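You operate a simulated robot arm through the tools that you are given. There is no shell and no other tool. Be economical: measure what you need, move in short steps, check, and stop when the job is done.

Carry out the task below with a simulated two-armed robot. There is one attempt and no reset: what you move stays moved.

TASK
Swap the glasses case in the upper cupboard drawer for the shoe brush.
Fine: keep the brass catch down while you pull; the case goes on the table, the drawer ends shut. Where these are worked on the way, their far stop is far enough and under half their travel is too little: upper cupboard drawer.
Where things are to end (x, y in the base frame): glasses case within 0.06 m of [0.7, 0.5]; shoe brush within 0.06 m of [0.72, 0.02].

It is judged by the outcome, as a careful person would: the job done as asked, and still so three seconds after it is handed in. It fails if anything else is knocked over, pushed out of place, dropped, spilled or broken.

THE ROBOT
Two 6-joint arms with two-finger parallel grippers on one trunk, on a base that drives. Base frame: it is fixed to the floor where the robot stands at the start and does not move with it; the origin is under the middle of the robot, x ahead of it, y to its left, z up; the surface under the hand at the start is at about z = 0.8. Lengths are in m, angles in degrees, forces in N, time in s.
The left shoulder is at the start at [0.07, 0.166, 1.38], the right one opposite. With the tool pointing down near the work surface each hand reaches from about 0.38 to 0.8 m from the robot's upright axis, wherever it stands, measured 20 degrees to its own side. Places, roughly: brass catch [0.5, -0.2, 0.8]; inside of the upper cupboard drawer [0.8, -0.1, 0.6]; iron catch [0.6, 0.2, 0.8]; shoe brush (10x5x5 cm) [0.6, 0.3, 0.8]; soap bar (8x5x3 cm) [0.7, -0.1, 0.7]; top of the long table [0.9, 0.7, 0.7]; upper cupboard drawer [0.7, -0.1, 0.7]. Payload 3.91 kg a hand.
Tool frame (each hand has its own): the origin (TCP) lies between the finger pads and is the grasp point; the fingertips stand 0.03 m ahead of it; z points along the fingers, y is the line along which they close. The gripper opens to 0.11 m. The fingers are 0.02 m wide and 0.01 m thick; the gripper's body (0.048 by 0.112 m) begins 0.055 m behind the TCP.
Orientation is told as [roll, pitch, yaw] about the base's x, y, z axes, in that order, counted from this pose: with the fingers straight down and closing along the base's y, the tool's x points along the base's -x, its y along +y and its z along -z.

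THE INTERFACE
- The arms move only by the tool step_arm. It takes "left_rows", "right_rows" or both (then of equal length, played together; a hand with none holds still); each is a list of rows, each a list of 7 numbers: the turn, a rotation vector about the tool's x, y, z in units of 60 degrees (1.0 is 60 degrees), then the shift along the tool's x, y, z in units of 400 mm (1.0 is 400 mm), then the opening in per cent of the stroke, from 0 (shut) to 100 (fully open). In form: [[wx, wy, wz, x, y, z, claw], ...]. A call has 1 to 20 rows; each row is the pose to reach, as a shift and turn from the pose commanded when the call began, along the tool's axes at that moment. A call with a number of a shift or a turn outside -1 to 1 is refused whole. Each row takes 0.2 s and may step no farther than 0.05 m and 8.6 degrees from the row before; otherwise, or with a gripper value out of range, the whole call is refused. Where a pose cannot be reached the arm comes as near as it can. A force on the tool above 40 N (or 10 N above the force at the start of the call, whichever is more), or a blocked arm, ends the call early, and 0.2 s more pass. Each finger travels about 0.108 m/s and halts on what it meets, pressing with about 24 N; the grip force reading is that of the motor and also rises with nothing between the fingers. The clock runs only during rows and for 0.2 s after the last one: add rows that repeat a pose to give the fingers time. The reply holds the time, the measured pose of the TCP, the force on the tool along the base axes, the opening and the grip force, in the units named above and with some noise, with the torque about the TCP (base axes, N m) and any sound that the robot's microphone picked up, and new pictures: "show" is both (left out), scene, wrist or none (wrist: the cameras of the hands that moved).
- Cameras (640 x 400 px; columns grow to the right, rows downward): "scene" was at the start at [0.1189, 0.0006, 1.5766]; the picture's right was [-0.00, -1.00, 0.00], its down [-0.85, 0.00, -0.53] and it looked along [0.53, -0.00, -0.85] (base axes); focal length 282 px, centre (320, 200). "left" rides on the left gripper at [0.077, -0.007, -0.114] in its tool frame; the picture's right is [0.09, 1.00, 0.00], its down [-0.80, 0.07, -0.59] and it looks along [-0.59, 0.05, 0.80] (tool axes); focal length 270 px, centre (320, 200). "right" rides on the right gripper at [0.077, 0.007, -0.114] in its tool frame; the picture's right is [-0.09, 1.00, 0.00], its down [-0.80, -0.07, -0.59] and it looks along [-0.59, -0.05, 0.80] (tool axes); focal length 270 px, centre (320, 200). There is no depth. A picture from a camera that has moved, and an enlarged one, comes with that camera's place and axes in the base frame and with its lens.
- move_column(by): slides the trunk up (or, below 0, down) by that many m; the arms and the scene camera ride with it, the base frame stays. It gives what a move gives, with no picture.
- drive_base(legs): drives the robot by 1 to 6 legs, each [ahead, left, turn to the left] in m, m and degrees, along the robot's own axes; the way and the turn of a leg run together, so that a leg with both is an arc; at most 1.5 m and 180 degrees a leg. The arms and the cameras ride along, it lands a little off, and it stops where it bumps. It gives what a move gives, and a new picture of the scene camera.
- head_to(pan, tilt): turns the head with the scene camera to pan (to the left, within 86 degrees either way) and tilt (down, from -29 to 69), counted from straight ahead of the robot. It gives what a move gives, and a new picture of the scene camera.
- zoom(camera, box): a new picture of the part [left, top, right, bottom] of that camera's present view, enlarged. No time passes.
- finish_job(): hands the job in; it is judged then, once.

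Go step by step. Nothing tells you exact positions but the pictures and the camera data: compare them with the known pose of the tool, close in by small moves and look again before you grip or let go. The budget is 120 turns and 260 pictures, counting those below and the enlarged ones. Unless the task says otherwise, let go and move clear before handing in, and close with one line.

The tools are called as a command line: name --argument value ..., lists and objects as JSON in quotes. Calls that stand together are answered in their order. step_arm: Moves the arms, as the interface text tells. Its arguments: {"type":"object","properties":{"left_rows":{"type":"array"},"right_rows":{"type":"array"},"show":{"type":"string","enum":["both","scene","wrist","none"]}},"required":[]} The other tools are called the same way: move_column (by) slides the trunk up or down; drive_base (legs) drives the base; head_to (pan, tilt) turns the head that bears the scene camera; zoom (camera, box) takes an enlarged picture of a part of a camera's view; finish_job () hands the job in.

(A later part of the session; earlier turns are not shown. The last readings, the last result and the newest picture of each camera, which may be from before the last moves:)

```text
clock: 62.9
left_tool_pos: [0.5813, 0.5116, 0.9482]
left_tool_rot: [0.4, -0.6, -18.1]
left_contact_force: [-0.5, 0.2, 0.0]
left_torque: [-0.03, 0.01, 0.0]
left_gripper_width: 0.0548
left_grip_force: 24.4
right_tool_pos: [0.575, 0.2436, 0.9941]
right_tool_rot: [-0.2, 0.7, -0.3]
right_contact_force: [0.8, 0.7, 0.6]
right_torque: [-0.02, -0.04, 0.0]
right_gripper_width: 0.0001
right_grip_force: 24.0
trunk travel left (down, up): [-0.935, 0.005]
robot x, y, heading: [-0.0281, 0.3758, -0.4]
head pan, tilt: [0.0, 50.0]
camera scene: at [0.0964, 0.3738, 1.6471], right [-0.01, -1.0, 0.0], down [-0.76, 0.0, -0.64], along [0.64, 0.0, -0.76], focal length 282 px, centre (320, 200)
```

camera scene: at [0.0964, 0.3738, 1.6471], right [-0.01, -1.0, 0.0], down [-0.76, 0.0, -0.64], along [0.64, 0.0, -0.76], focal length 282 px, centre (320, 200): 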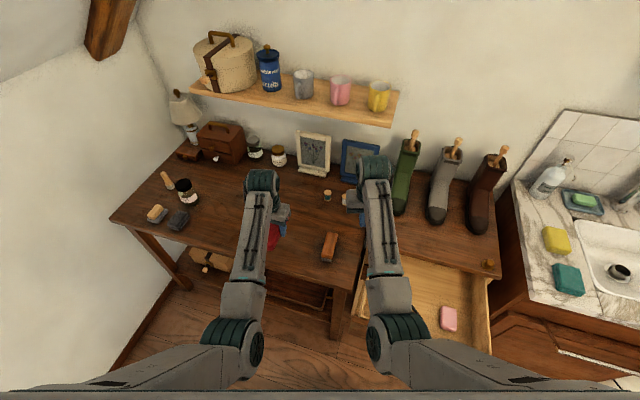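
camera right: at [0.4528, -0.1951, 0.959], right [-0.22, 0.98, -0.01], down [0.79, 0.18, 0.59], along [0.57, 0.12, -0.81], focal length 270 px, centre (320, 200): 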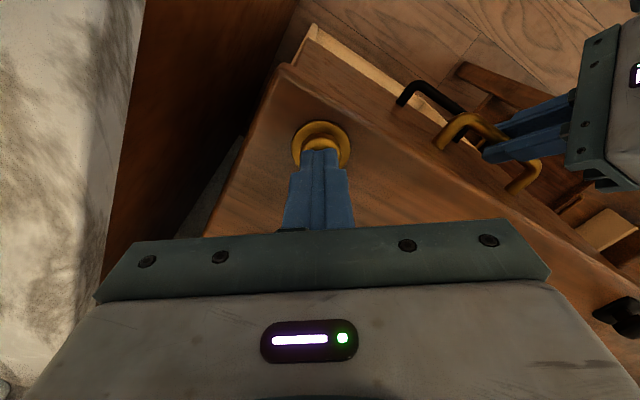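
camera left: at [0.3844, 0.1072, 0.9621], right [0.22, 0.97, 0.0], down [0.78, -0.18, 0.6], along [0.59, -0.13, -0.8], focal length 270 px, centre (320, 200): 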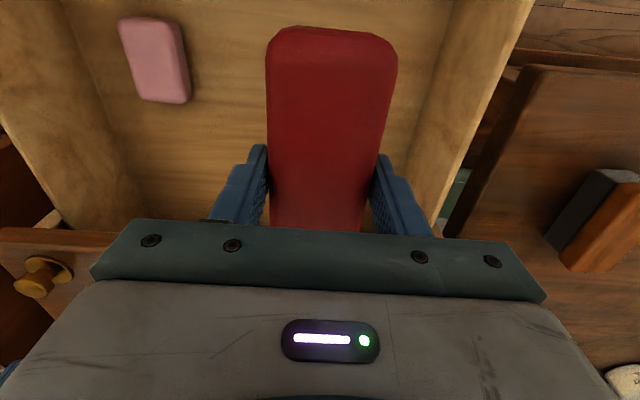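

step_arm --left_rows '[[0, 0, 0, -0.098, 0.021, 0, 25], [0, 0, 0, -0.195, 0.043, 0, 25], [0, 0, 0, -0.2925, 0.064, 0, 25], [0, 0, 0, -0.2925, 0.064, 0.05, 25], [0, 0, 0, -0.2925, 0.064, 0.05, 25]]'

zoom --camera "scene" --box '[220, 160, 380, 270]'

```text
clock: 64.1
left_tool_pos: [0.7011, 0.4994, 0.9308]
left_tool_rot: [0.4, -0.7, -18.1]
left_contact_force: [0.1, -0.3, -0.8]
left_torque: [-0.01, -0.01, 0.02]
left_gripper_width: 0.0546
left_grip_force: 23.7
right_tool_pos: [0.5738, 0.2437, 0.9935]
right_tool_rot: [-0.3, 0.8, -0.3]
right_contact_force: [0.2, 0.9, -0.3]
right_torque: [0.0, -0.02, -0.01]
right_gripper_width: 0.0
right_grip_force: 23.9
trunk travel left (down, up): [-0.935, 0.005]
robot x, y, heading: [-0.0251, 0.3763, -0.3]
head pan, tilt: [0.0, 50.0]
camera scene: at [0.0985, 0.3733, 1.6469], right [-0.01, -1.0, 0.0], down [-0.77, 0.0, -0.64], along [0.64, 0.0, -0.77], focal length 282 px, centre (320, 200)
camera left: at [0.6243, 0.5171, 1.0449], right [0.23, 0.97, 0.0], down [0.78, -0.18, 0.6], along [0.59, -0.13, -0.8], focal length 270 px, centre (320, 200)
```

scene: 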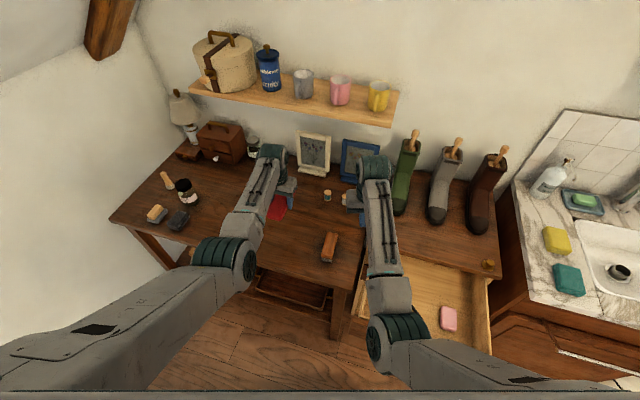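
left: 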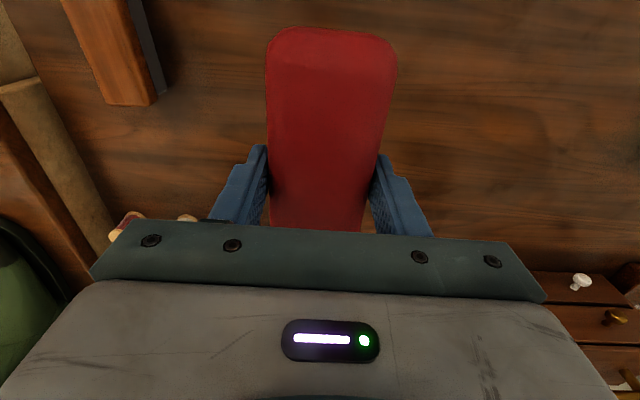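

```text
3.64 times, centred on (300, 215) of scene
camera zoom: at [0.0985, 0.3733, 1.6469], right [-0.01, -1.0, 0.0], down [-0.77, 0.0, -0.64], along [0.64, 0.0, -0.77], focal length 1026 px, centre (393, 146)
```

zoom: 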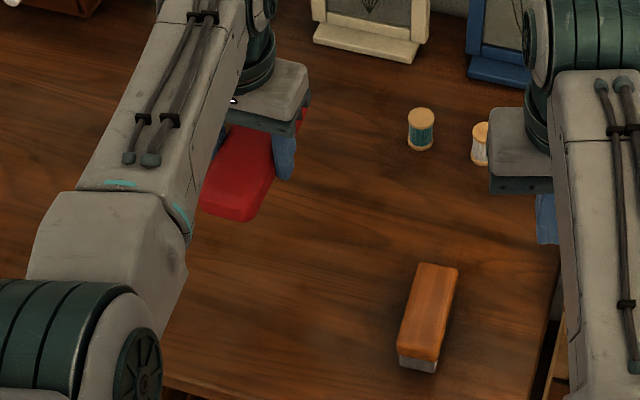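

move_column --by -0.1

step_arm --left_rows '[[0, 0, 0, 0, 0, 0.02, 25], [0, 0, 0, 0, 0, 0.04, 25], [0, 0, 0, 0, 0, 0.06, 25], [0, 0, 0, 0, 0, 0.08, 25], [0, 0, 0, 0, 0, 0.1, 25], [0, 0, 0, 0, 0, 0.12, 25], [0, 0, 0, 0, 0, 0.14, 25], [0, 0, 0, 0, 0, 0.16, 25]]' --show "wrist"

```text
clock: 65.5
left_tool_pos: [0.7019, 0.4999, 0.8299]
left_tool_rot: [0.2, -0.7, -18.0]
left_contact_force: [0.1, -0.7, -0.6]
left_torque: [0.01, 0.02, 0.01]
left_gripper_width: 0.0544
left_grip_force: 24.1
right_tool_pos: [0.5764, 0.2438, 0.8925]
right_tool_rot: [-0.1, 0.8, -0.3]
right_contact_force: [-0.7, -0.4, 0.2]
right_torque: [-0.03, 0.01, 0.02]
right_gripper_width: 0.0001
right_grip_force: 23.8
trunk travel left (down, up): [-0.835, 0.105]
robot x, y, heading: [-0.0274, 0.3751, -0.3]
head pan, tilt: [0.0, 50.0]
```

```text
clock: 67.2
left_tool_pos: [0.7033, 0.4988, 0.7723]
left_tool_rot: [0.5, -1.1, -18.1]
left_contact_force: [-0.5, 1.2, 21.8]
left_torque: [-0.3, 0.14, -0.08]
left_gripper_width: 0.0546
left_grip_force: 23.4
right_tool_pos: [0.5736, 0.2434, 0.8945]
right_tool_rot: [-0.2, 0.7, -0.3]
right_contact_force: [0.1, -0.6, 0.2]
right_torque: [0.02, -0.03, -0.02]
right_gripper_width: 0.0003
right_grip_force: 24.1
trunk travel left (down, up): [-0.835, 0.105]
robot x, y, heading: [-0.0266, 0.3738, -0.3]
head pan, tilt: [0.0, 50.0]
camera left: at [0.625, 0.5165, 0.8853], right [0.23, 0.97, 0.01], down [0.77, -0.18, 0.61], along [0.59, -0.13, -0.79], focal length 270 px, centre (320, 200)
```

left: 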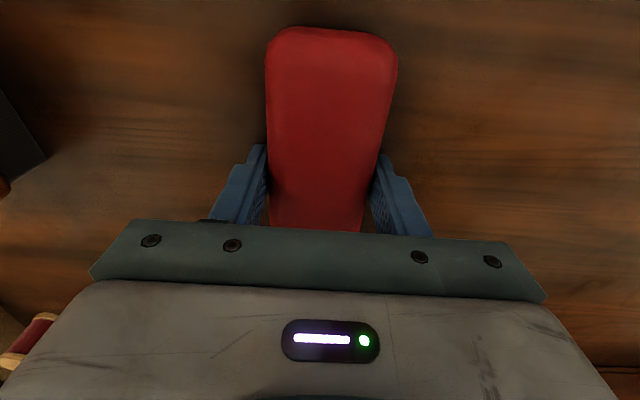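

The case rests on the table, so I'll release it and rise.

step_arm --left_rows '[[0, 0, 0, 0, 0, -0.006, 25], [0, 0, 0, 0, 0, -0.006, 60], [0, 0, 0, 0, 0, -0.006, 80], [0, 0, 0, 0, 0, -0.006, 80], [0, 0, 0, 0, 0, -0.1, 80], [0, 0, 0, 0, 0, -0.2, 80], [0, 0, 0, 0, 0, -0.3, 80], [0, 0, 0, 0, 0, -0.3, 80]]'

zoom --camera "scene" --box '[220, 120, 380, 230]'

```text
clock: 69.0
left_tool_pos: [0.7004, 0.4988, 0.886]
left_tool_rot: [0.2, -0.5, -18.2]
left_contact_force: [-0.3, -0.5, -1.0]
left_torque: [0.03, -0.02, 0.0]
left_gripper_width: 0.0878
left_grip_force: 0.1
right_tool_pos: [0.5748, 0.2446, 0.8937]
right_tool_rot: [-0.2, 0.8, -0.3]
right_contact_force: [0.1, -0.4, -0.5]
right_torque: [0.01, 0.03, 0.02]
right_gripper_width: 0.0
right_grip_force: 23.8
trunk travel left (down, up): [-0.835, 0.105]
robot x, y, heading: [-0.0293, 0.3735, -0.4]
head pan, tilt: [0.0, 50.0]
camera scene: at [0.1, 0.373, 1.5468], right [-0.01, -1.0, 0.0], down [-0.77, 0.0, -0.64], along [0.64, 0.0, -0.77], focal length 282 px, centre (320, 200)
camera left: at [0.6234, 0.5161, 1.0004], right [0.23, 0.97, 0.0], down [0.78, -0.18, 0.6], along [0.59, -0.13, -0.8], focal length 270 px, centre (320, 200)
```

scene: 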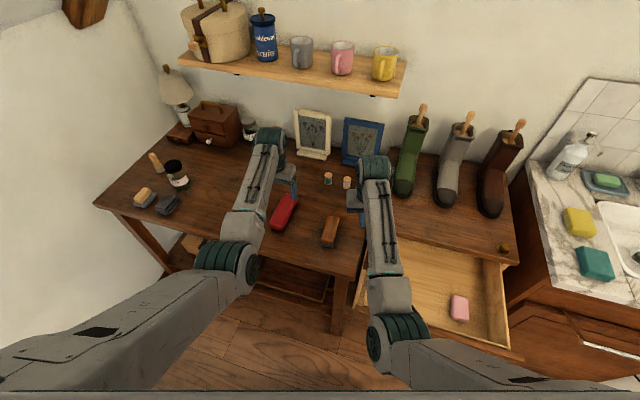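
left: 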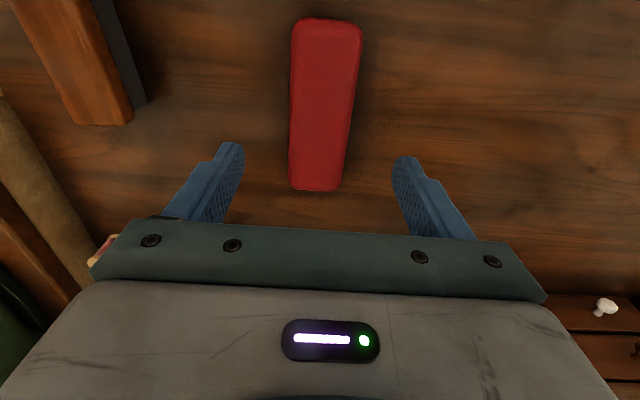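

```text
3.64 times, centred on (300, 175) of scene
camera zoom: at [0.1, 0.373, 1.5468], right [-0.01, -1.0, 0.0], down [-0.77, 0.0, -0.64], along [0.64, 0.0, -0.77], focal length 1026 px, centre (393, 291)
```

zoom: 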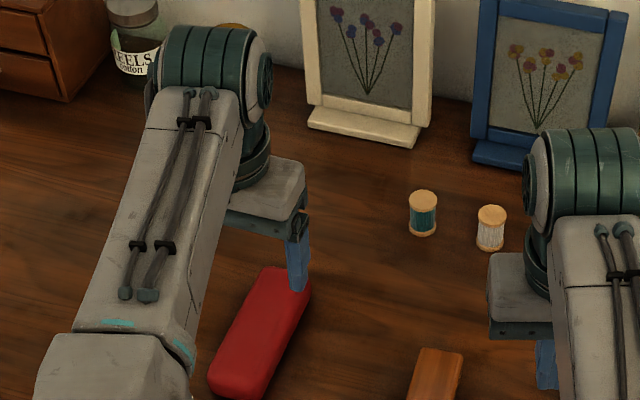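

The case sits at about (0.705, 0.497). Next I'll move the right hand aside and bring the left over the brush near (0.607, 0.336).

step_arm --right_rows '[[0, 0, 0, 0.055, -0.09, 0, 0], [0, 0, 0, 0.11, -0.18, 0, 0], [0, 0, 0, 0.17, -0.26, 0, 0], [0, 0, 0, 0.225, -0.35, 0, 0], [0, 0, 0, 0.225, -0.35, 0, 0]]' --show "none"

step_arm --left_rows '[[0, 0, 0, 0.02, -0.09, 0, 80], [0, 0, 0, 0.04, -0.18, 0, 80], [0, 0, 0, 0.06, -0.27, 0, 80], [0, 0, 0, 0.08, -0.37, 0, 80], [0, 0, 0, 0.095, -0.4575, 0, 80], [0, 0, 0, 0.095, -0.4575, 0, 80]]'

```text
clock: 70.2
left_tool_pos: [0.7022, 0.4997, 0.8855]
left_tool_rot: [0.3, -0.7, -18.1]
left_contact_force: [-0.9, 1.2, 0.0]
left_torque: [0.0, 0.02, 0.0]
left_gripper_width: 0.0882
left_grip_force: 0.0
right_tool_pos: [0.4884, 0.1029, 0.8873]
right_tool_rot: [-0.2, 0.7, -0.2]
right_contact_force: [0.5, -1.9, -0.4]
right_torque: [-0.01, 0.03, 0.03]
right_gripper_width: 0.0
right_grip_force: 24.1
right hand out of reach, approached as far as the arm can: row 4, 5
trunk travel left (down, up): [-0.835, 0.105]
robot x, y, heading: [-0.0276, 0.3735, -0.1]
head pan, tilt: [0.0, 50.0]
```

```text
clock: 71.8
left_tool_pos: [0.6483, 0.4179, 0.8785]
left_tool_rot: [3.8, -0.9, -15.8]
left_contact_force: [0.0, -0.5, -0.9]
left_torque: [-0.03, -0.06, 0.0]
left_gripper_width: 0.0879
left_grip_force: 0.1
left hand out of reach, approached as far as the arm can: row 4, 5, 6
right_tool_pos: [0.4878, 0.1026, 0.8873]
right_tool_rot: [-0.3, 0.7, -0.2]
right_contact_force: [-0.7, 0.1, -0.5]
right_torque: [0.01, 0.0, 0.01]
right_gripper_width: 0.0002
right_grip_force: 24.1
trunk travel left (down, up): [-0.835, 0.105]
robot x, y, heading: [-0.0281, 0.3746, -0.1]
head pan, tilt: [0.0, 50.0]
stopped in row 6 (left hand): the arm was blocked; the commanded pose is now the measured one
camera scene: at [0.0997, 0.3735, 1.5468], right [-0.01, -1.0, 0.0], down [-0.77, 0.0, -0.64], along [0.64, 0.0, -0.77], focal length 282 px, centre (320, 200)
camera left: at [0.569, 0.4263, 0.9916], right [0.18, 0.98, 0.06], down [0.77, -0.18, 0.61], along [0.61, -0.06, -0.79], focal length 270 px, centre (320, 200)
```

scene: 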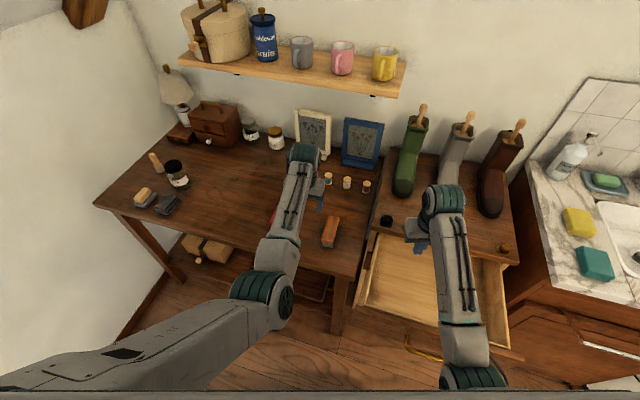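
left: 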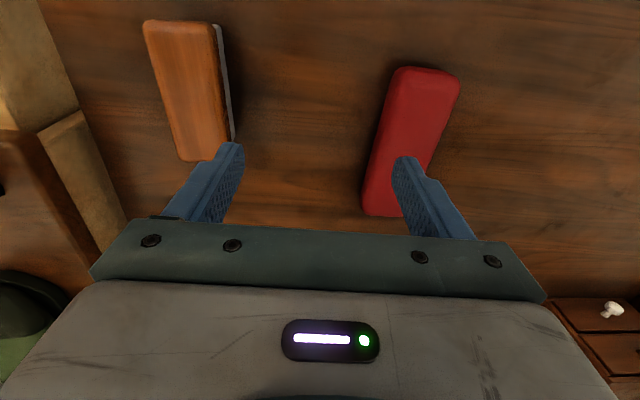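

The left arm can't swing that far inward, so I'll turn the base 15° to the right to compensate.

drive_base --legs '[[0, 0, -15]]'

```text
clock: 73.1
left_tool_pos: [0.6374, 0.2401, 0.8776]
left_tool_rot: [3.8, -0.8, -30.9]
left_contact_force: [-0.3, 0.0, 0.4]
left_torque: [-0.01, 0.0, 0.01]
left_gripper_width: 0.088
left_grip_force: 0.1
right_tool_pos: [0.4008, -0.0222, 0.888]
right_tool_rot: [-0.2, 0.7, -15.7]
right_contact_force: [0.0, -0.6, -0.2]
right_torque: [-0.02, 0.0, 0.01]
right_gripper_width: 0.0002
right_grip_force: 24.0
trunk travel left (down, up): [-0.835, 0.105]
robot x, y, heading: [-0.0283, 0.3769, -15.4]
head pan, tilt: [0.0, 50.0]
camera scene: at [0.0954, 0.3403, 1.5468], right [-0.27, -0.96, 0.0], down [-0.74, 0.2, -0.64], along [0.62, -0.17, -0.77], focal length 282 px, centre (320, 200)
```

scene: 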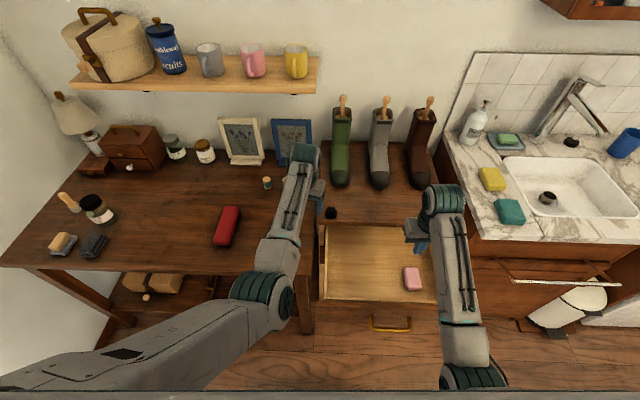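

step_arm --left_rows '[[0.02, 0, -0.06, 0.063, 0.057, 0, 80], [0.042, 0, -0.12, 0.126, 0.113, 0, 80], [0.063, 0, -0.182, 0.189, 0.17, 0, 80], [0.063, 0, -0.182, 0.189, 0.17, 0, 80]]' --show "wrist"

```text
clock: 74.1
left_tool_pos: [0.6066, 0.3369, 0.8814]
left_tool_rot: [-0.2, -1.1, -20.0]
left_contact_force: [0.4, -0.5, -1.2]
left_torque: [0.0, 0.0, 0.0]
left_gripper_width: 0.0881
left_grip_force: 0.1
right_tool_pos: [0.4009, -0.0217, 0.8872]
right_tool_rot: [0.0, 0.7, -15.5]
right_contact_force: [0.9, 0.2, -0.5]
right_torque: [0.01, 0.01, 0.02]
right_gripper_width: 0.0002
right_grip_force: 24.0
trunk travel left (down, up): [-0.835, 0.105]
robot x, y, heading: [-0.0282, 0.3695, -15.4]
head pan, tilt: [0.0, 50.0]
camera left: at [0.5288, 0.3591, 0.9946], right [0.26, 0.97, -0.01], down [0.77, -0.2, 0.61], along [0.59, -0.16, -0.79], focal length 270 px, centre (320, 200)
```

left: 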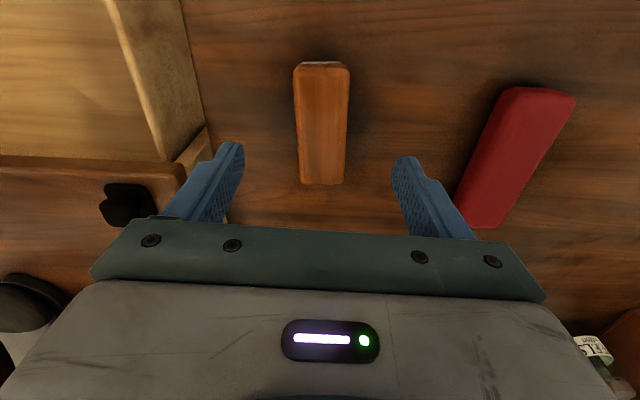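

The brush is well centred and aligned. I'll descend and look before closing.

step_arm --left_rows '[[0, 0, 0, 0, 0, 0.06, 80], [0, 0, 0, 0, 0, 0.12, 80], [0, 0, 0, 0, 0, 0.18, 80], [0, 0, 0, 0, 0, 0.22, 80], [0, 0, 0, 0, 0, 0.25, 80], [0, 0, 0, 0, 0, 0.25, 80]]' --show "wrist"

```text
clock: 75.5
left_tool_pos: [0.6064, 0.337, 0.7805]
left_tool_rot: [-0.2, -1.2, -20.0]
left_contact_force: [0.0, -0.2, 0.0]
left_torque: [0.0, 0.01, -0.02]
left_gripper_width: 0.0881
left_grip_force: 0.1
right_tool_pos: [0.3999, -0.0226, 0.8877]
right_tool_rot: [-0.2, 0.6, -15.4]
right_contact_force: [-0.2, -0.4, -0.3]
right_torque: [0.04, -0.02, -0.01]
right_gripper_width: 0.0
right_grip_force: 23.9
trunk travel left (down, up): [-0.835, 0.105]
robot x, y, heading: [-0.0259, 0.372, -15.5]
head pan, tilt: [0.0, 50.0]
camera left: at [0.5306, 0.3578, 0.894], right [0.26, 0.97, -0.01], down [0.77, -0.2, 0.61], along [0.59, -0.16, -0.79], focal length 270 px, centre (320, 200)
```

left: 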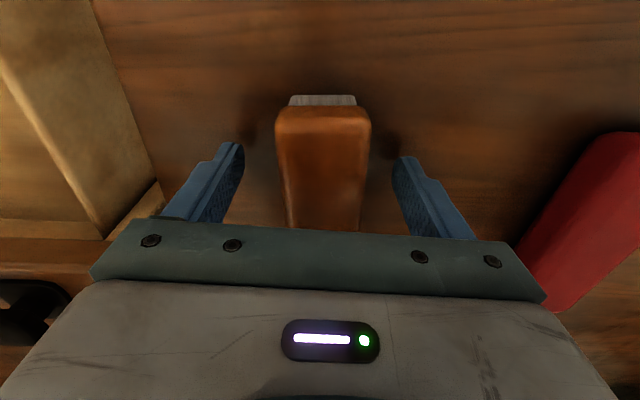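

step_arm --left_rows '[[0, 0, 0, 0, 0, 0.005, 60], [0, 0, 0, 0, 0, 0.005, 45], [0, 0, 0, 0, 0, 0.005, 30], [0, 0, 0, 0, 0, 0.005, 20], [0, 0, 0, 0, 0, 0.005, 20], [0, 0, 0, 0, 0, -0.05, 20], [0, 0, 0, 0, 0, -0.15, 20], [0, 0, 0, 0, 0, -0.25, 20], [0, 0, 0, 0, 0, -0.25, 20]]'

```text
clock: 77.5
left_tool_pos: [0.6073, 0.3386, 0.8815]
left_tool_rot: [-0.2, -1.1, -20.0]
left_contact_force: [-0.1, -0.5, -1.2]
left_torque: [0.0, 0.02, -0.01]
left_gripper_width: 0.0432
left_grip_force: 24.3
right_tool_pos: [0.4005, -0.0218, 0.8882]
right_tool_rot: [-0.3, 0.7, -15.5]
right_contact_force: [0.1, 0.1, 0.5]
right_torque: [0.0, -0.02, 0.01]
right_gripper_width: 0.0
right_grip_force: 23.6
trunk travel left (down, up): [-0.835, 0.105]
robot x, y, heading: [-0.0262, 0.3731, -15.7]
head pan, tilt: [0.0, 50.0]
camera scene: at [0.0955, 0.34, 1.5468], right [-0.27, -0.96, 0.0], down [-0.74, 0.2, -0.64], along [0.62, -0.17, -0.77], focal length 282 px, centre (320, 200)
camera left: at [0.5298, 0.3594, 0.9951], right [0.26, 0.97, -0.01], down [0.77, -0.2, 0.61], along [0.59, -0.16, -0.79], focal length 270 px, centre (320, 200)
```

scene: 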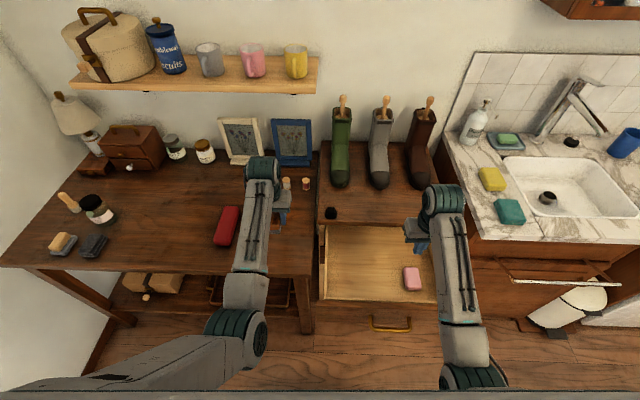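
left: 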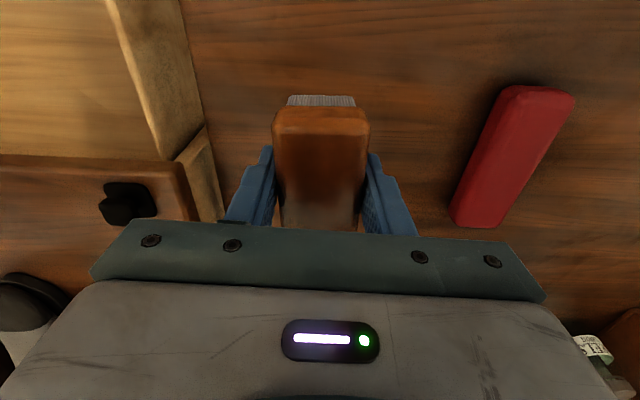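

The brush is in hand. I'll raise the trunk and drive back to the spot in front of the drawer.

move_column --by 0.1

drive_base --legs '[[0, 0, 15.5], [-0.124, 0, 0], [0, -0.423, 0]]'

```text
clock: 78.9
left_tool_pos: [0.6065, 0.3372, 0.9809]
left_tool_rot: [-0.1, -1.1, -19.9]
left_contact_force: [-0.4, 0.4, -1.3]
left_torque: [0.01, -0.02, -0.02]
left_gripper_width: 0.0429
left_grip_force: 24.3
right_tool_pos: [0.4005, -0.0221, 0.9872]
right_tool_rot: [-0.1, 0.7, -15.5]
right_contact_force: [-0.7, -0.8, -1.0]
right_torque: [0.02, 0.0, 0.0]
right_gripper_width: 0.0
right_grip_force: 23.9
trunk travel left (down, up): [-0.935, 0.005]
robot x, y, heading: [-0.0285, 0.372, -15.3]
head pan, tilt: [0.0, 50.0]
```

```text
clock: 83.2
left_tool_pos: [0.4685, 0.0852, 0.9812]
left_tool_rot: [-0.3, -1.2, -4.7]
left_contact_force: [-1.0, -0.1, -0.8]
left_torque: [0.01, 0.05, -0.02]
left_gripper_width: 0.0424
left_grip_force: 24.1
right_tool_pos: [0.3652, -0.3162, 0.9878]
right_tool_rot: [-0.2, 0.6, -0.1]
right_contact_force: [0.2, 0.3, 0.1]
right_torque: [0.02, 0.0, 0.01]
right_gripper_width: 0.0
right_grip_force: 23.9
trunk travel left (down, up): [-0.935, 0.005]
robot x, y, heading: [-0.1534, -0.0508, 0.1]
head pan, tilt: [0.0, 50.0]
camera scene: at [-0.0238, -0.0469, 1.6468], right [0.0, -1.0, 0.0], down [-0.77, 0.0, -0.64], along [0.64, 0.0, -0.77], focal length 282 px, centre (320, 200)
```

scene: 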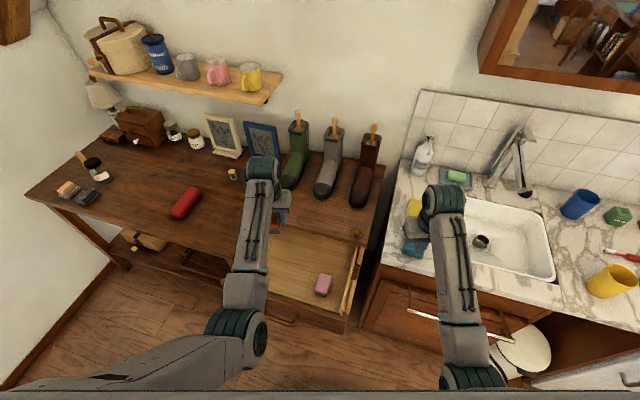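

step_arm --left_rows '[[0, 0, 0.11, 0.015, 0.018, 0, 20], [0, 0, 0.22, 0.029, 0.035, 0, 20], [0, 0, 0.22, 0.029, 0.035, 0, 20]]' --show "none"

move_column --by -0.12

step_arm --left_rows '[[0, 0, 0, 0, 0, 0.05, 20], [0, 0, 0, 0, 0, 0.1, 20], [0, 0, 0, 0, 0, 0.15, 20], [0, 0, 0, 0, 0, 0.15, 20]]'

```text
clock: 84.0
left_tool_pos: [0.459, 0.0985, 0.9811]
left_tool_rot: [0.1, -1.1, -17.9]
left_contact_force: [0.8, -0.4, -1.0]
left_torque: [0.02, 0.01, -0.05]
left_gripper_width: 0.0422
left_grip_force: 24.5
right_tool_pos: [0.3659, -0.3194, 0.9873]
right_tool_rot: [-0.1, 0.8, -0.1]
right_contact_force: [0.1, 0.9, -0.1]
right_torque: [0.0, 0.02, -0.02]
right_gripper_width: 0.0
right_grip_force: 23.3
trunk travel left (down, up): [-0.935, 0.005]
robot x, y, heading: [-0.1477, -0.0468, -0.1]
head pan, tilt: [0.0, 50.0]
```

```text
clock: 85.2
left_tool_pos: [0.4585, 0.0987, 0.8796]
left_tool_rot: [0.1, -1.3, -17.9]
left_contact_force: [0.4, 0.2, -0.9]
left_torque: [-0.02, 0.03, 0.02]
left_gripper_width: 0.0423
left_grip_force: 24.1
right_tool_pos: [0.3648, -0.3174, 0.8896]
right_tool_rot: [-0.1, 0.5, -0.1]
right_contact_force: [-5.7, 1.7, 8.4]
right_torque: [0.07, 0.04, -0.06]
right_gripper_width: 0.0
right_grip_force: 23.7
trunk travel left (down, up): [-0.834, 0.106]
robot x, y, heading: [-0.1503, -0.0469, -0.1]
head pan, tilt: [0.0, 50.0]
stopped: the force on the tool passed its limit at 58 N (the readings are from after the stop); the commanded pose is now the measured one
```

```text
clock: 86.2
left_tool_pos: [0.4609, 0.0987, 0.8207]
left_tool_rot: [0.1, -1.3, -18.0]
left_contact_force: [-0.3, -0.1, -1.0]
left_torque: [-0.01, 0.01, -0.04]
left_gripper_width: 0.042
left_grip_force: 24.4
right_tool_pos: [0.3649, -0.3171, 0.89]
right_tool_rot: [-0.3, 0.5, -0.1]
right_contact_force: [-2.5, 2.4, 4.4]
right_torque: [0.07, 0.05, 0.04]
right_gripper_width: 0.0001
right_grip_force: 24.5
trunk travel left (down, up): [-0.834, 0.106]
robot x, y, heading: [-0.1508, -0.0487, -0.1]
head pan, tilt: [0.0, 50.0]
camera scene: at [-0.0251, -0.0482, 1.5458], right [0.0, -1.0, 0.0], down [-0.77, 0.0, -0.64], along [0.64, 0.0, -0.77], focal length 282 px, centre (320, 200)
camera left: at [0.382, 0.1173, 0.9342], right [0.22, 0.98, 0.0], down [0.77, -0.17, 0.61], along [0.6, -0.14, -0.79], focal length 270 px, centre (320, 200)
```

scene: 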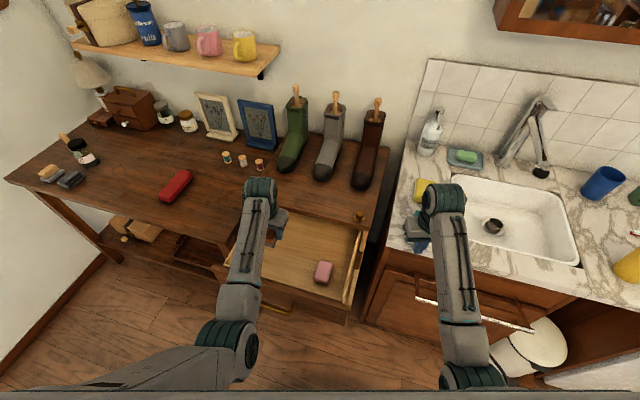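
left: 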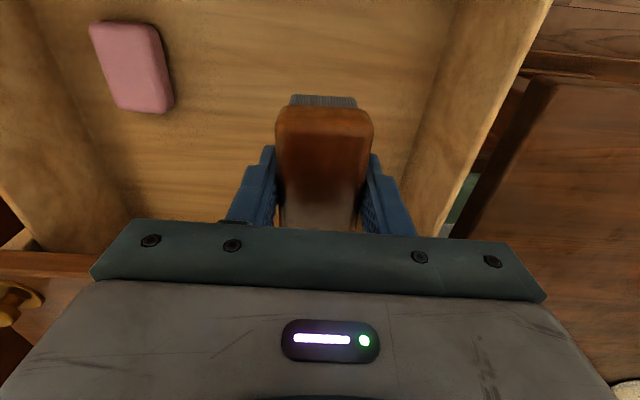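

The right hand touched something by the sink. I'll look before moving it.

zoom --camera "right" --box '[0, 0, 640, 400]'

zoom --camera "scene" --box '[370, 150, 490, 260]'

```text
1.00 times, centred on (320, 200) of right (not enlarged: the box is as wide or as high as the picture)
camera zoom: at [0.2896, -0.3092, 1.0048], right [0.09, 1.0, 0.0], down [0.81, -0.07, 0.59], along [0.59, -0.06, -0.81], focal length 270 px, centre (320, 200)
```

zoom: 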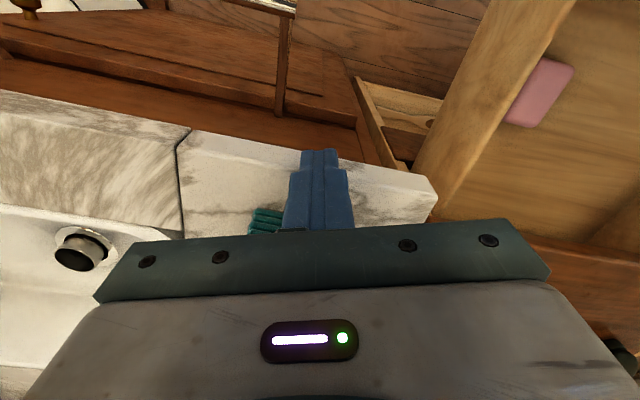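

```text
3.64 times, centred on (430, 205) of scene
camera zoom: at [-0.0251, -0.0482, 1.5458], right [0.0, -1.0, 0.0], down [-0.77, 0.0, -0.64], along [0.64, 0.0, -0.77], focal length 1026 px, centre (-80, 182)
```

zoom: 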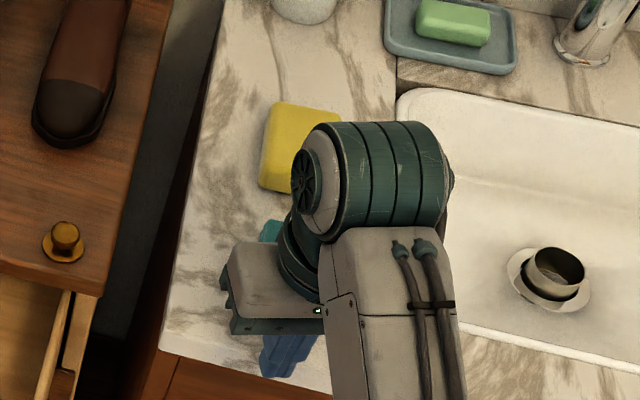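

The fingers only met the bare counter, and the sponges look undisturbed. I'll lift the right hand and move it clear.

step_arm --right_rows '[[0, 0, 0, 0, 0, -0.03, 0], [0, 0, 0, 0, 0, -0.06, 0], [0, 0, 0, -0.03, 0.1, -0.07, 0], [0, 0, 0, -0.08, 0.2, -0.07, 0], [0, 0, 0, -0.1, 0.3, -0.07, 0], [0, 0, 0, -0.1, 0.4, -0.07, 0], [0, 0, 0, -0.1, 0.4, -0.07, 0]]'

```text
clock: 88.0
left_tool_pos: [0.4597, 0.0984, 0.8207]
left_tool_rot: [0.2, -1.2, -17.9]
left_contact_force: [-0.3, 0.3, -1.0]
left_torque: [0.0, -0.02, -0.03]
left_gripper_width: 0.0418
left_grip_force: 24.3
right_tool_pos: [0.41, -0.2146, 0.9083]
right_tool_rot: [-5.7, 0.3, -2.1]
right_contact_force: [0.7, -1.1, 0.3]
right_torque: [-0.03, 0.01, -0.01]
right_gripper_width: 0.0001
right_grip_force: 24.4
right hand out of reach, approached as far as the arm can: row 1, 2, 3, 4
trunk travel left (down, up): [-0.834, 0.106]
robot x, y, heading: [-0.154, -0.0457, -0.2]
head pan, tilt: [0.0, 50.0]
stopped in row 7 (right hand): the arm was blocked; the commanded pose is now the measured one
camera scene: at [-0.0241, -0.0484, 1.5458], right [0.0, -1.0, 0.0], down [-0.77, 0.0, -0.64], along [0.64, 0.0, -0.77], focal length 282 px, centre (320, 200)
camera right: at [0.3352, -0.1928, 1.0211], right [0.13, 0.99, -0.1], down [0.8, -0.04, 0.59], along [0.58, -0.15, -0.8], focal length 270 px, centre (320, 200)
```

scene: 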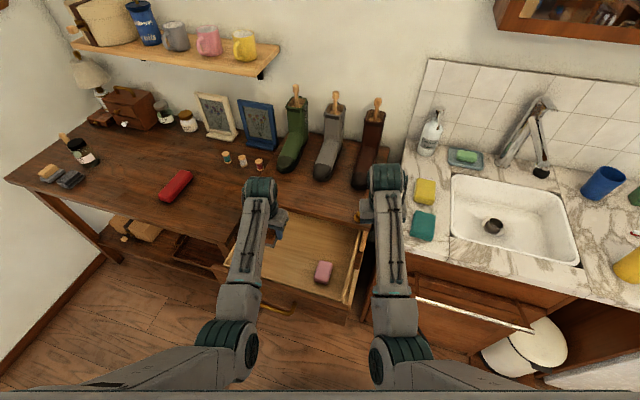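
right: 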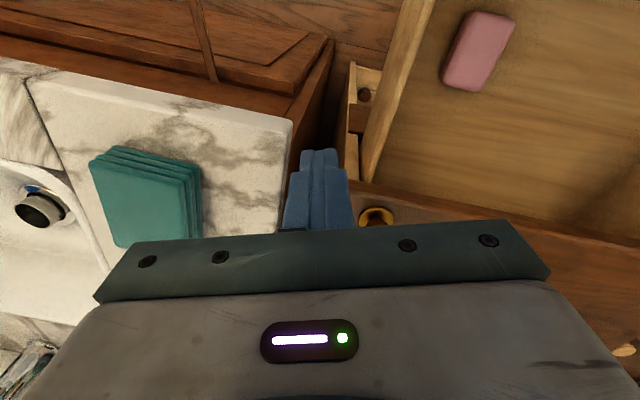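

The sponges are intact and the right hand is clear. I'll lower the brush into the drawer.

step_arm --left_rows '[[0, 0, 0, 0, 0, 0.08, 20], [0, 0, 0, 0, 0, 0.16, 20], [0, 0, 0, 0, 0, 0.24, 20], [0, 0, 0, 0, 0, 0.29, 20], [0, 0, 0, 0, 0, 0.305, 20], [0, 0, 0, 0, 0, 0.32, 20], [0, 0, 0, 0, 0, 0.33, 20], [0, 0, 0, 0, 0, 0.34, 20]]' --show "wrist"

```text
clock: 89.8
left_tool_pos: [0.4631, 0.0977, 0.6865]
left_tool_rot: [0.1, -1.3, -17.8]
left_contact_force: [0.8, 0.2, 4.1]
left_torque: [-0.01, 0.12, 0.0]
left_gripper_width: 0.0417
left_grip_force: 23.9
right_tool_pos: [0.4102, -0.2143, 0.9084]
right_tool_rot: [-5.6, 0.3, -2.2]
right_contact_force: [0.1, -0.5, -0.1]
right_torque: [-0.03, 0.02, -0.02]
right_gripper_width: 0.0
right_grip_force: 23.9
trunk travel left (down, up): [-0.834, 0.106]
robot x, y, heading: [-0.15, -0.0521, -0.1]
head pan, tilt: [0.0, 50.0]
camera left: at [0.3852, 0.1162, 0.7991], right [0.22, 0.98, 0.0], down [0.77, -0.18, 0.61], along [0.6, -0.14, -0.79], focal length 270 px, centre (320, 200)
```

left: 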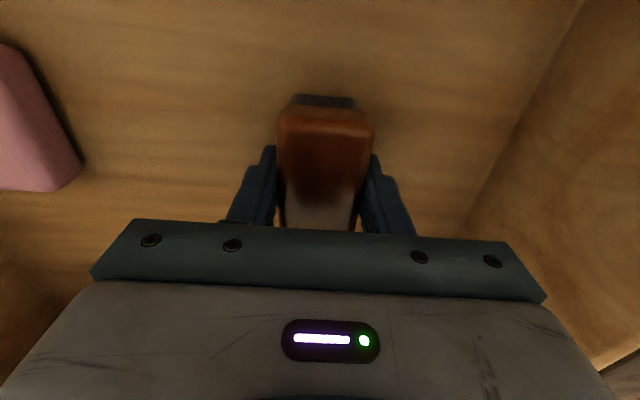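

step_arm --left_rows '[[0, 0, 0, 0, 0, 0, 35], [0, 0, 0, 0, 0, 0, 50], [0, 0, 0, 0, 0, 0, 70], [0, 0, 0, 0, 0, 0, 80], [0, 0, 0, 0, 0, -0.1, 80], [0, 0, 0, 0, 0, -0.2, 80], [0, 0, 0, 0, 0, -0.3, 80], [0, 0, 0, 0, 0, -0.4, 80], [0, 0, 0, 0, 0, -0.5, 80], [0, 0, 0, 0, 0, -0.5, 80]]'

```text
clock: 92.0
left_tool_pos: [0.4598, 0.1003, 0.8864]
left_tool_rot: [0.0, -1.2, -17.9]
left_contact_force: [-0.8, -0.4, 0.2]
left_torque: [-0.02, 0.03, 0.03]
left_gripper_width: 0.0879
left_grip_force: 0.0
right_tool_pos: [0.4104, -0.2152, 0.9076]
right_tool_rot: [-5.6, 0.4, -2.1]
right_contact_force: [-0.1, -0.2, 0.4]
right_torque: [0.01, -0.03, -0.05]
right_gripper_width: 0.0001
right_grip_force: 24.1
trunk travel left (down, up): [-0.834, 0.106]
robot x, y, heading: [-0.1496, -0.0463, -0.1]
head pan, tilt: [0.0, 50.0]
camera scene: at [-0.0236, -0.0489, 1.5457], right [0.0, -1.0, 0.0], down [-0.77, 0.0, -0.64], along [0.64, 0.0, -0.77], focal length 282 px, centre (320, 200)
camera left: at [0.3816, 0.1179, 0.9989], right [0.22, 0.98, 0.0], down [0.77, -0.18, 0.61], along [0.59, -0.14, -0.79], focal length 270 px, centre (320, 200)
```

scene: 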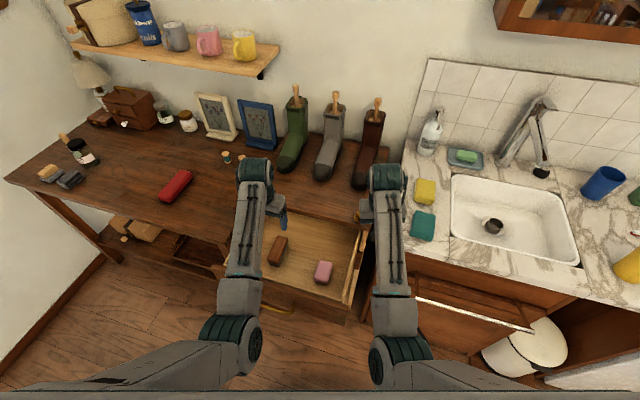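
left: 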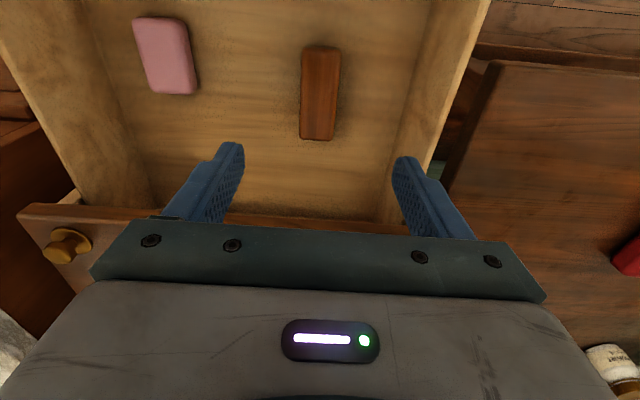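

The brush lies in the drawer at about (0.46, 0.10), which becomes about (0.72, 0.015) once shut. I'll back the base up so the left hand can push the drawer front closed.

drive_base --legs '[[-0.15, -0.05, 0]]'

step_arm --left_rows '[[0, -0.125, 0, 0, 0, 0, 50], [0, -0.25, 0, 0, 0, 0, 20], [0, -0.375, 0, 0, 0, 0, 0], [0, -0.5, 0, 0, 0, 0, 0], [0, -0.625, 0, 0, 0, 0, 0], [0, -0.75, 0, 0, 0, 0, 0], [0, -0.75, 0, 0, 0, 0, 0]]'

```text
clock: 93.4
left_tool_pos: [0.3112, 0.0497, 0.8838]
left_tool_rot: [0.0, -1.1, -18.0]
left_contact_force: [0.3, -0.4, -0.5]
left_torque: [0.02, 0.0, 0.02]
left_gripper_width: 0.0882
left_grip_force: 0.1
right_tool_pos: [0.2616, -0.263, 0.9064]
right_tool_rot: [-5.7, 0.5, -2.2]
right_contact_force: [0.6, -0.6, -0.4]
right_torque: [0.0, 0.03, -0.01]
right_gripper_width: 0.0001
right_grip_force: 23.8
trunk travel left (down, up): [-0.834, 0.106]
robot x, y, heading: [-0.298, -0.1009, -0.3]
head pan, tilt: [0.0, 50.0]
camera scene: at [-0.1712, -0.0979, 1.5454], right [0.0, -1.0, 0.0], down [-0.77, 0.0, -0.64], along [0.64, 0.0, -0.77], focal length 282 px, centre (320, 200)
```

scene: 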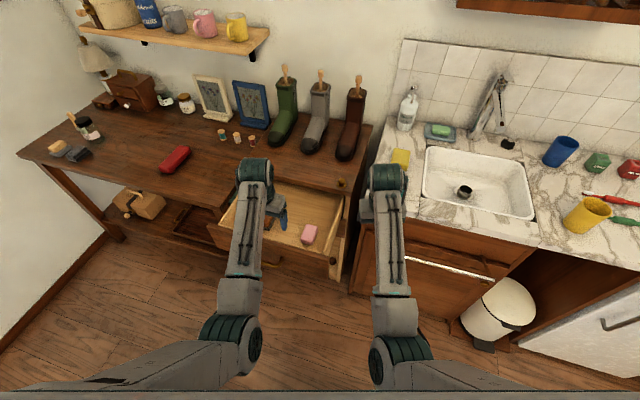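

```text
clock: 95.0
left_tool_pos: [0.3094, 0.0482, 0.8854]
left_tool_rot: [0.1, -46.2, -18.1]
left_contact_force: [0.2, -1.0, 1.0]
left_torque: [-0.01, 0.01, 0.0]
left_gripper_width: 0.0001
left_grip_force: 24.0
right_tool_pos: [0.2602, -0.2657, 0.9074]
right_tool_rot: [-5.7, 0.5, -2.3]
right_contact_force: [0.3, 0.3, -0.4]
right_torque: [0.01, 0.0, -0.04]
right_gripper_width: 0.0003
right_grip_force: 24.1
trunk travel left (down, up): [-0.834, 0.106]
robot x, y, heading: [-0.3051, -0.1027, -0.2]
head pan, tilt: [0.0, 50.0]
camera scene: at [-0.1733, -0.0988, 1.5457], right [0.0, -1.0, 0.0], down [-0.77, 0.0, -0.64], along [0.64, 0.0, -0.77], focal length 282 px, centre (320, 200)
camera left: at [0.178, 0.085, 0.9094], right [0.25, 0.97, -0.06], down [0.14, 0.03, 0.99], along [0.96, -0.25, -0.13], focal length 270 px, centre (320, 200)
```

scene: 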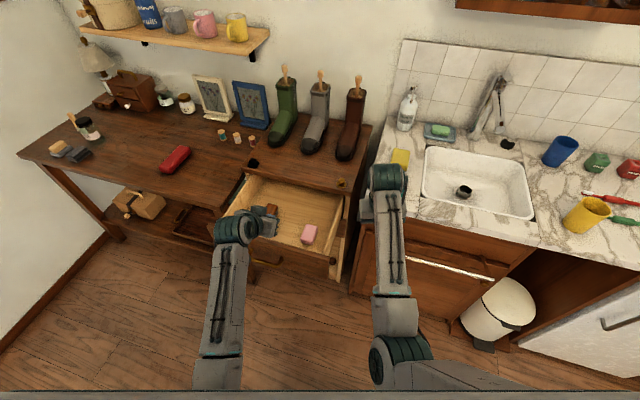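
left: 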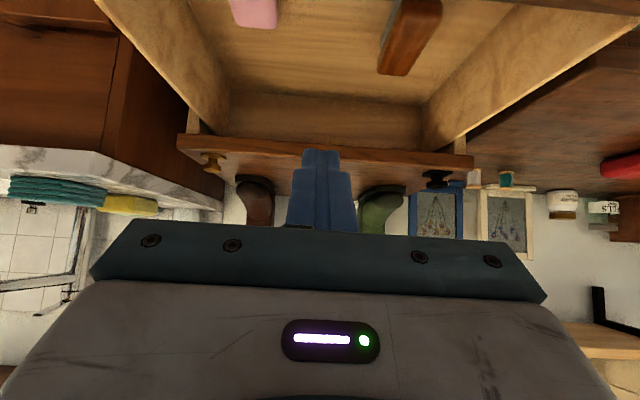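

step_arm --left_rows '[[0, 0, 0, 0.074, 0.025, -0.077, 0], [0, 0, 0, 0.1475, 0.049, -0.154, 0], [0, 0, 0, 0.21, 0.05, -0.08, 0], [0, 0, 0, 0.28, 0.05, 0, 0], [0, 0, 0, 0.3425, 0.051, 0.076, 0], [0, 0, 0, 0.3425, 0.051, 0.076, 0]]'

```text
clock: 96.4
left_tool_pos: [0.2468, 0.0903, 0.7657]
left_tool_rot: [0.1, -46.2, -18.0]
left_contact_force: [-0.4, -0.3, 0.2]
left_torque: [0.02, -0.02, 0.01]
left_gripper_width: 0.0
left_grip_force: 24.2
right_tool_pos: [0.26, -0.2652, 0.9067]
right_tool_rot: [-5.5, 0.4, -2.2]
right_contact_force: [0.3, -0.3, -0.3]
right_torque: [-0.01, 0.04, -0.01]
right_gripper_width: 0.0
right_grip_force: 24.1
trunk travel left (down, up): [-0.834, 0.106]
robot x, y, heading: [-0.3053, -0.1025, -0.1]
head pan, tilt: [0.0, 50.0]
camera scene: at [-0.1737, -0.0992, 1.5457], right [0.0, -1.0, 0.0], down [-0.77, 0.0, -0.64], along [0.64, 0.0, -0.77], focal length 282 px, centre (320, 200)
camera left: at [0.1148, 0.1266, 0.7896], right [0.25, 0.97, -0.06], down [0.14, 0.03, 0.99], along [0.96, -0.25, -0.13], focal length 270 px, centre (320, 200)
```

scene: 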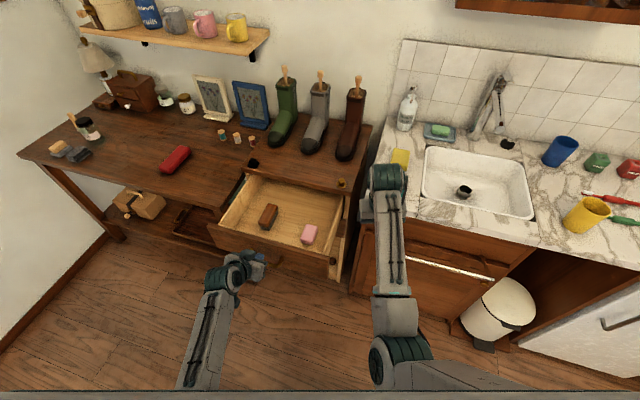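
left: 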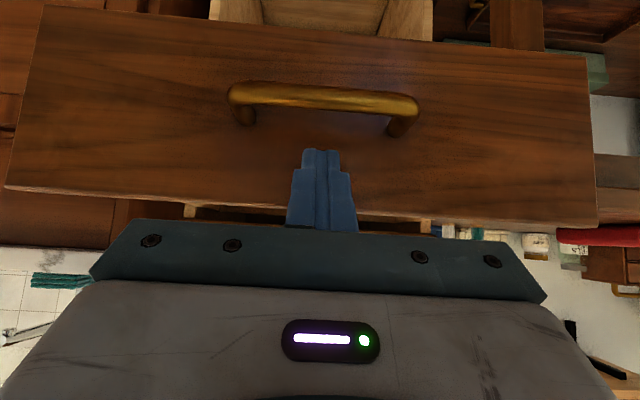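

The fingertips face the drawer front above the handle. I'll push the drawer in slowly along its axis.

step_arm --left_rows '[[0, 0, 0, -0.017, 0, 0.018, 0], [0, 0, 0, -0.035, 0, 0.036, 0], [0, 0, 0, -0.052, 0, 0.054, 0], [0, 0, 0, -0.069, 0, 0.072, 0], [0, 0, 0, -0.087, 0, 0.09, 0], [0, 0, 0, -0.104, 0, 0.108, 0], [0, 0, 0, -0.121, 0, 0.126, 0], [0, 0, 0, -0.138, 0, 0.144, 0], [0, 0, 0, -0.156, 0, 0.162, 0], [0, 0, 0, -0.173, 0, 0.18, 0], [0, 0, 0, -0.19, 0, 0.198, 0], [0, 0, 0, -0.208, 0, 0.216, 0]]'

```text
clock: 99.0
left_tool_pos: [0.3621, 0.055, 0.7658]
left_tool_rot: [0.1, -46.2, -17.9]
left_contact_force: [-0.5, -0.7, -0.7]
left_torque: [0.0, 0.0, 0.0]
left_gripper_width: 0.0002
left_grip_force: 24.2
right_tool_pos: [0.2602, -0.2646, 0.9068]
right_tool_rot: [-5.6, 0.4, -2.2]
right_contact_force: [-0.2, 0.6, -0.3]
right_torque: [0.02, 0.0, 0.04]
right_gripper_width: 0.0
right_grip_force: 24.3
trunk travel left (down, up): [-0.834, 0.106]
robot x, y, heading: [-0.2983, -0.101, -0.1]
head pan, tilt: [0.0, 50.0]
camera scene: at [-0.1734, -0.099, 1.5457], right [0.0, -1.0, 0.0], down [-0.77, 0.0, -0.64], along [0.64, 0.0, -0.77], focal length 282 px, centre (320, 200)
camera left: at [0.2295, 0.0904, 0.7901], right [0.25, 0.97, -0.06], down [0.14, 0.03, 0.99], along [0.96, -0.25, -0.13], focal length 270 px, centre (320, 200)
```

scene: 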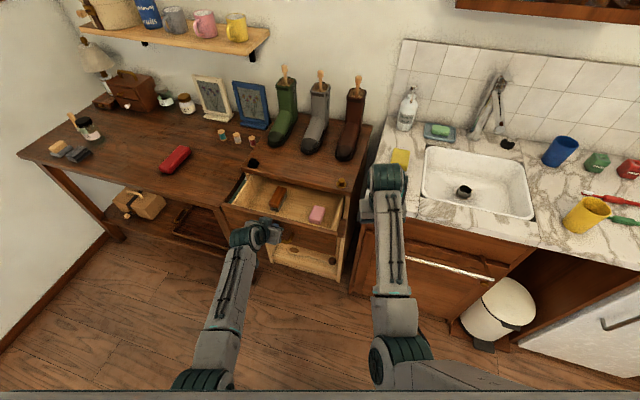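
left: 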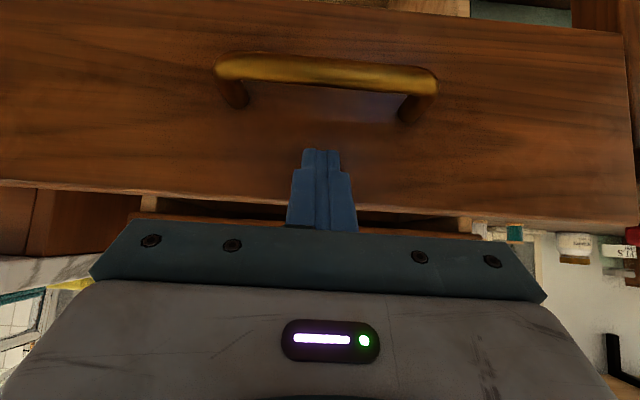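

step_arm --left_rows '[[0, 0, 0, -0.023, 0, 0.024, 0], [0, 0, 0, -0.046, 0, 0.048, 0], [0, 0, 0, -0.069, 0, 0.072, 0], [0, 0, 0, -0.092, 0, 0.096, 0], [0, 0, 0, -0.115, 0, 0.12, 0], [0, 0, 0, -0.138, 0, 0.144, 0], [0, 0, 0, -0.161, 0, 0.168, 0], [0, 0, 0, -0.184, 0, 0.192, 0], [0, 0, 0, -0.207, 0, 0.216, 0], [0, 0, 0, -0.23, 0, 0.24, 0], [0, 0, 0, -0.253, 0, 0.264, 0]]'

```text
clock: 101.4
left_tool_pos: [0.4994, 0.0088, 0.7659]
left_tool_rot: [0.1, -46.1, -18.0]
left_contact_force: [0.3, -0.2, -0.4]
left_torque: [0.03, -0.02, 0.01]
left_gripper_width: 0.0
left_grip_force: 24.1
right_tool_pos: [0.2602, -0.2649, 0.9072]
right_tool_rot: [-5.6, 0.4, -2.2]
right_contact_force: [-0.1, -0.1, -0.2]
right_torque: [0.0, -0.02, 0.0]
right_gripper_width: 0.0001
right_grip_force: 24.1
trunk travel left (down, up): [-0.834, 0.106]
robot x, y, heading: [-0.2992, -0.1019, 0.2]
head pan, tilt: [0.0, 50.0]
camera scene: at [-0.1731, -0.0989, 1.5456], right [0.0, -1.0, 0.0], down [-0.77, 0.0, -0.64], along [0.64, 0.0, -0.77], focal length 282 px, centre (320, 200)
camera left: at [0.3684, 0.0449, 0.7896], right [0.25, 0.97, -0.06], down [0.14, 0.03, 0.99], along [0.96, -0.25, -0.13], focal length 270 px, centre (320, 200)
```

scene: 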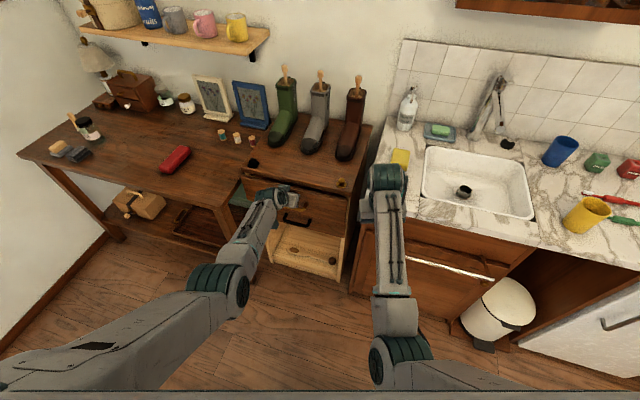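
left: 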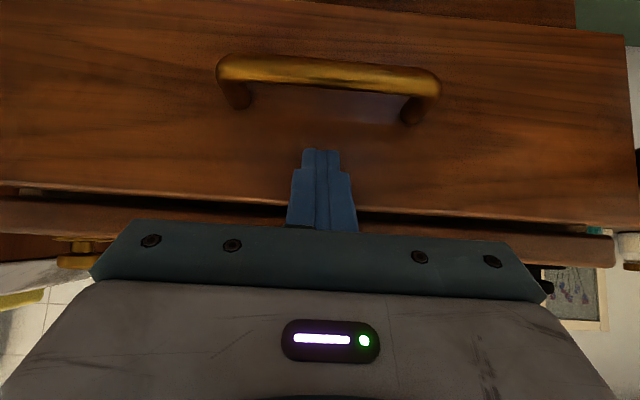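

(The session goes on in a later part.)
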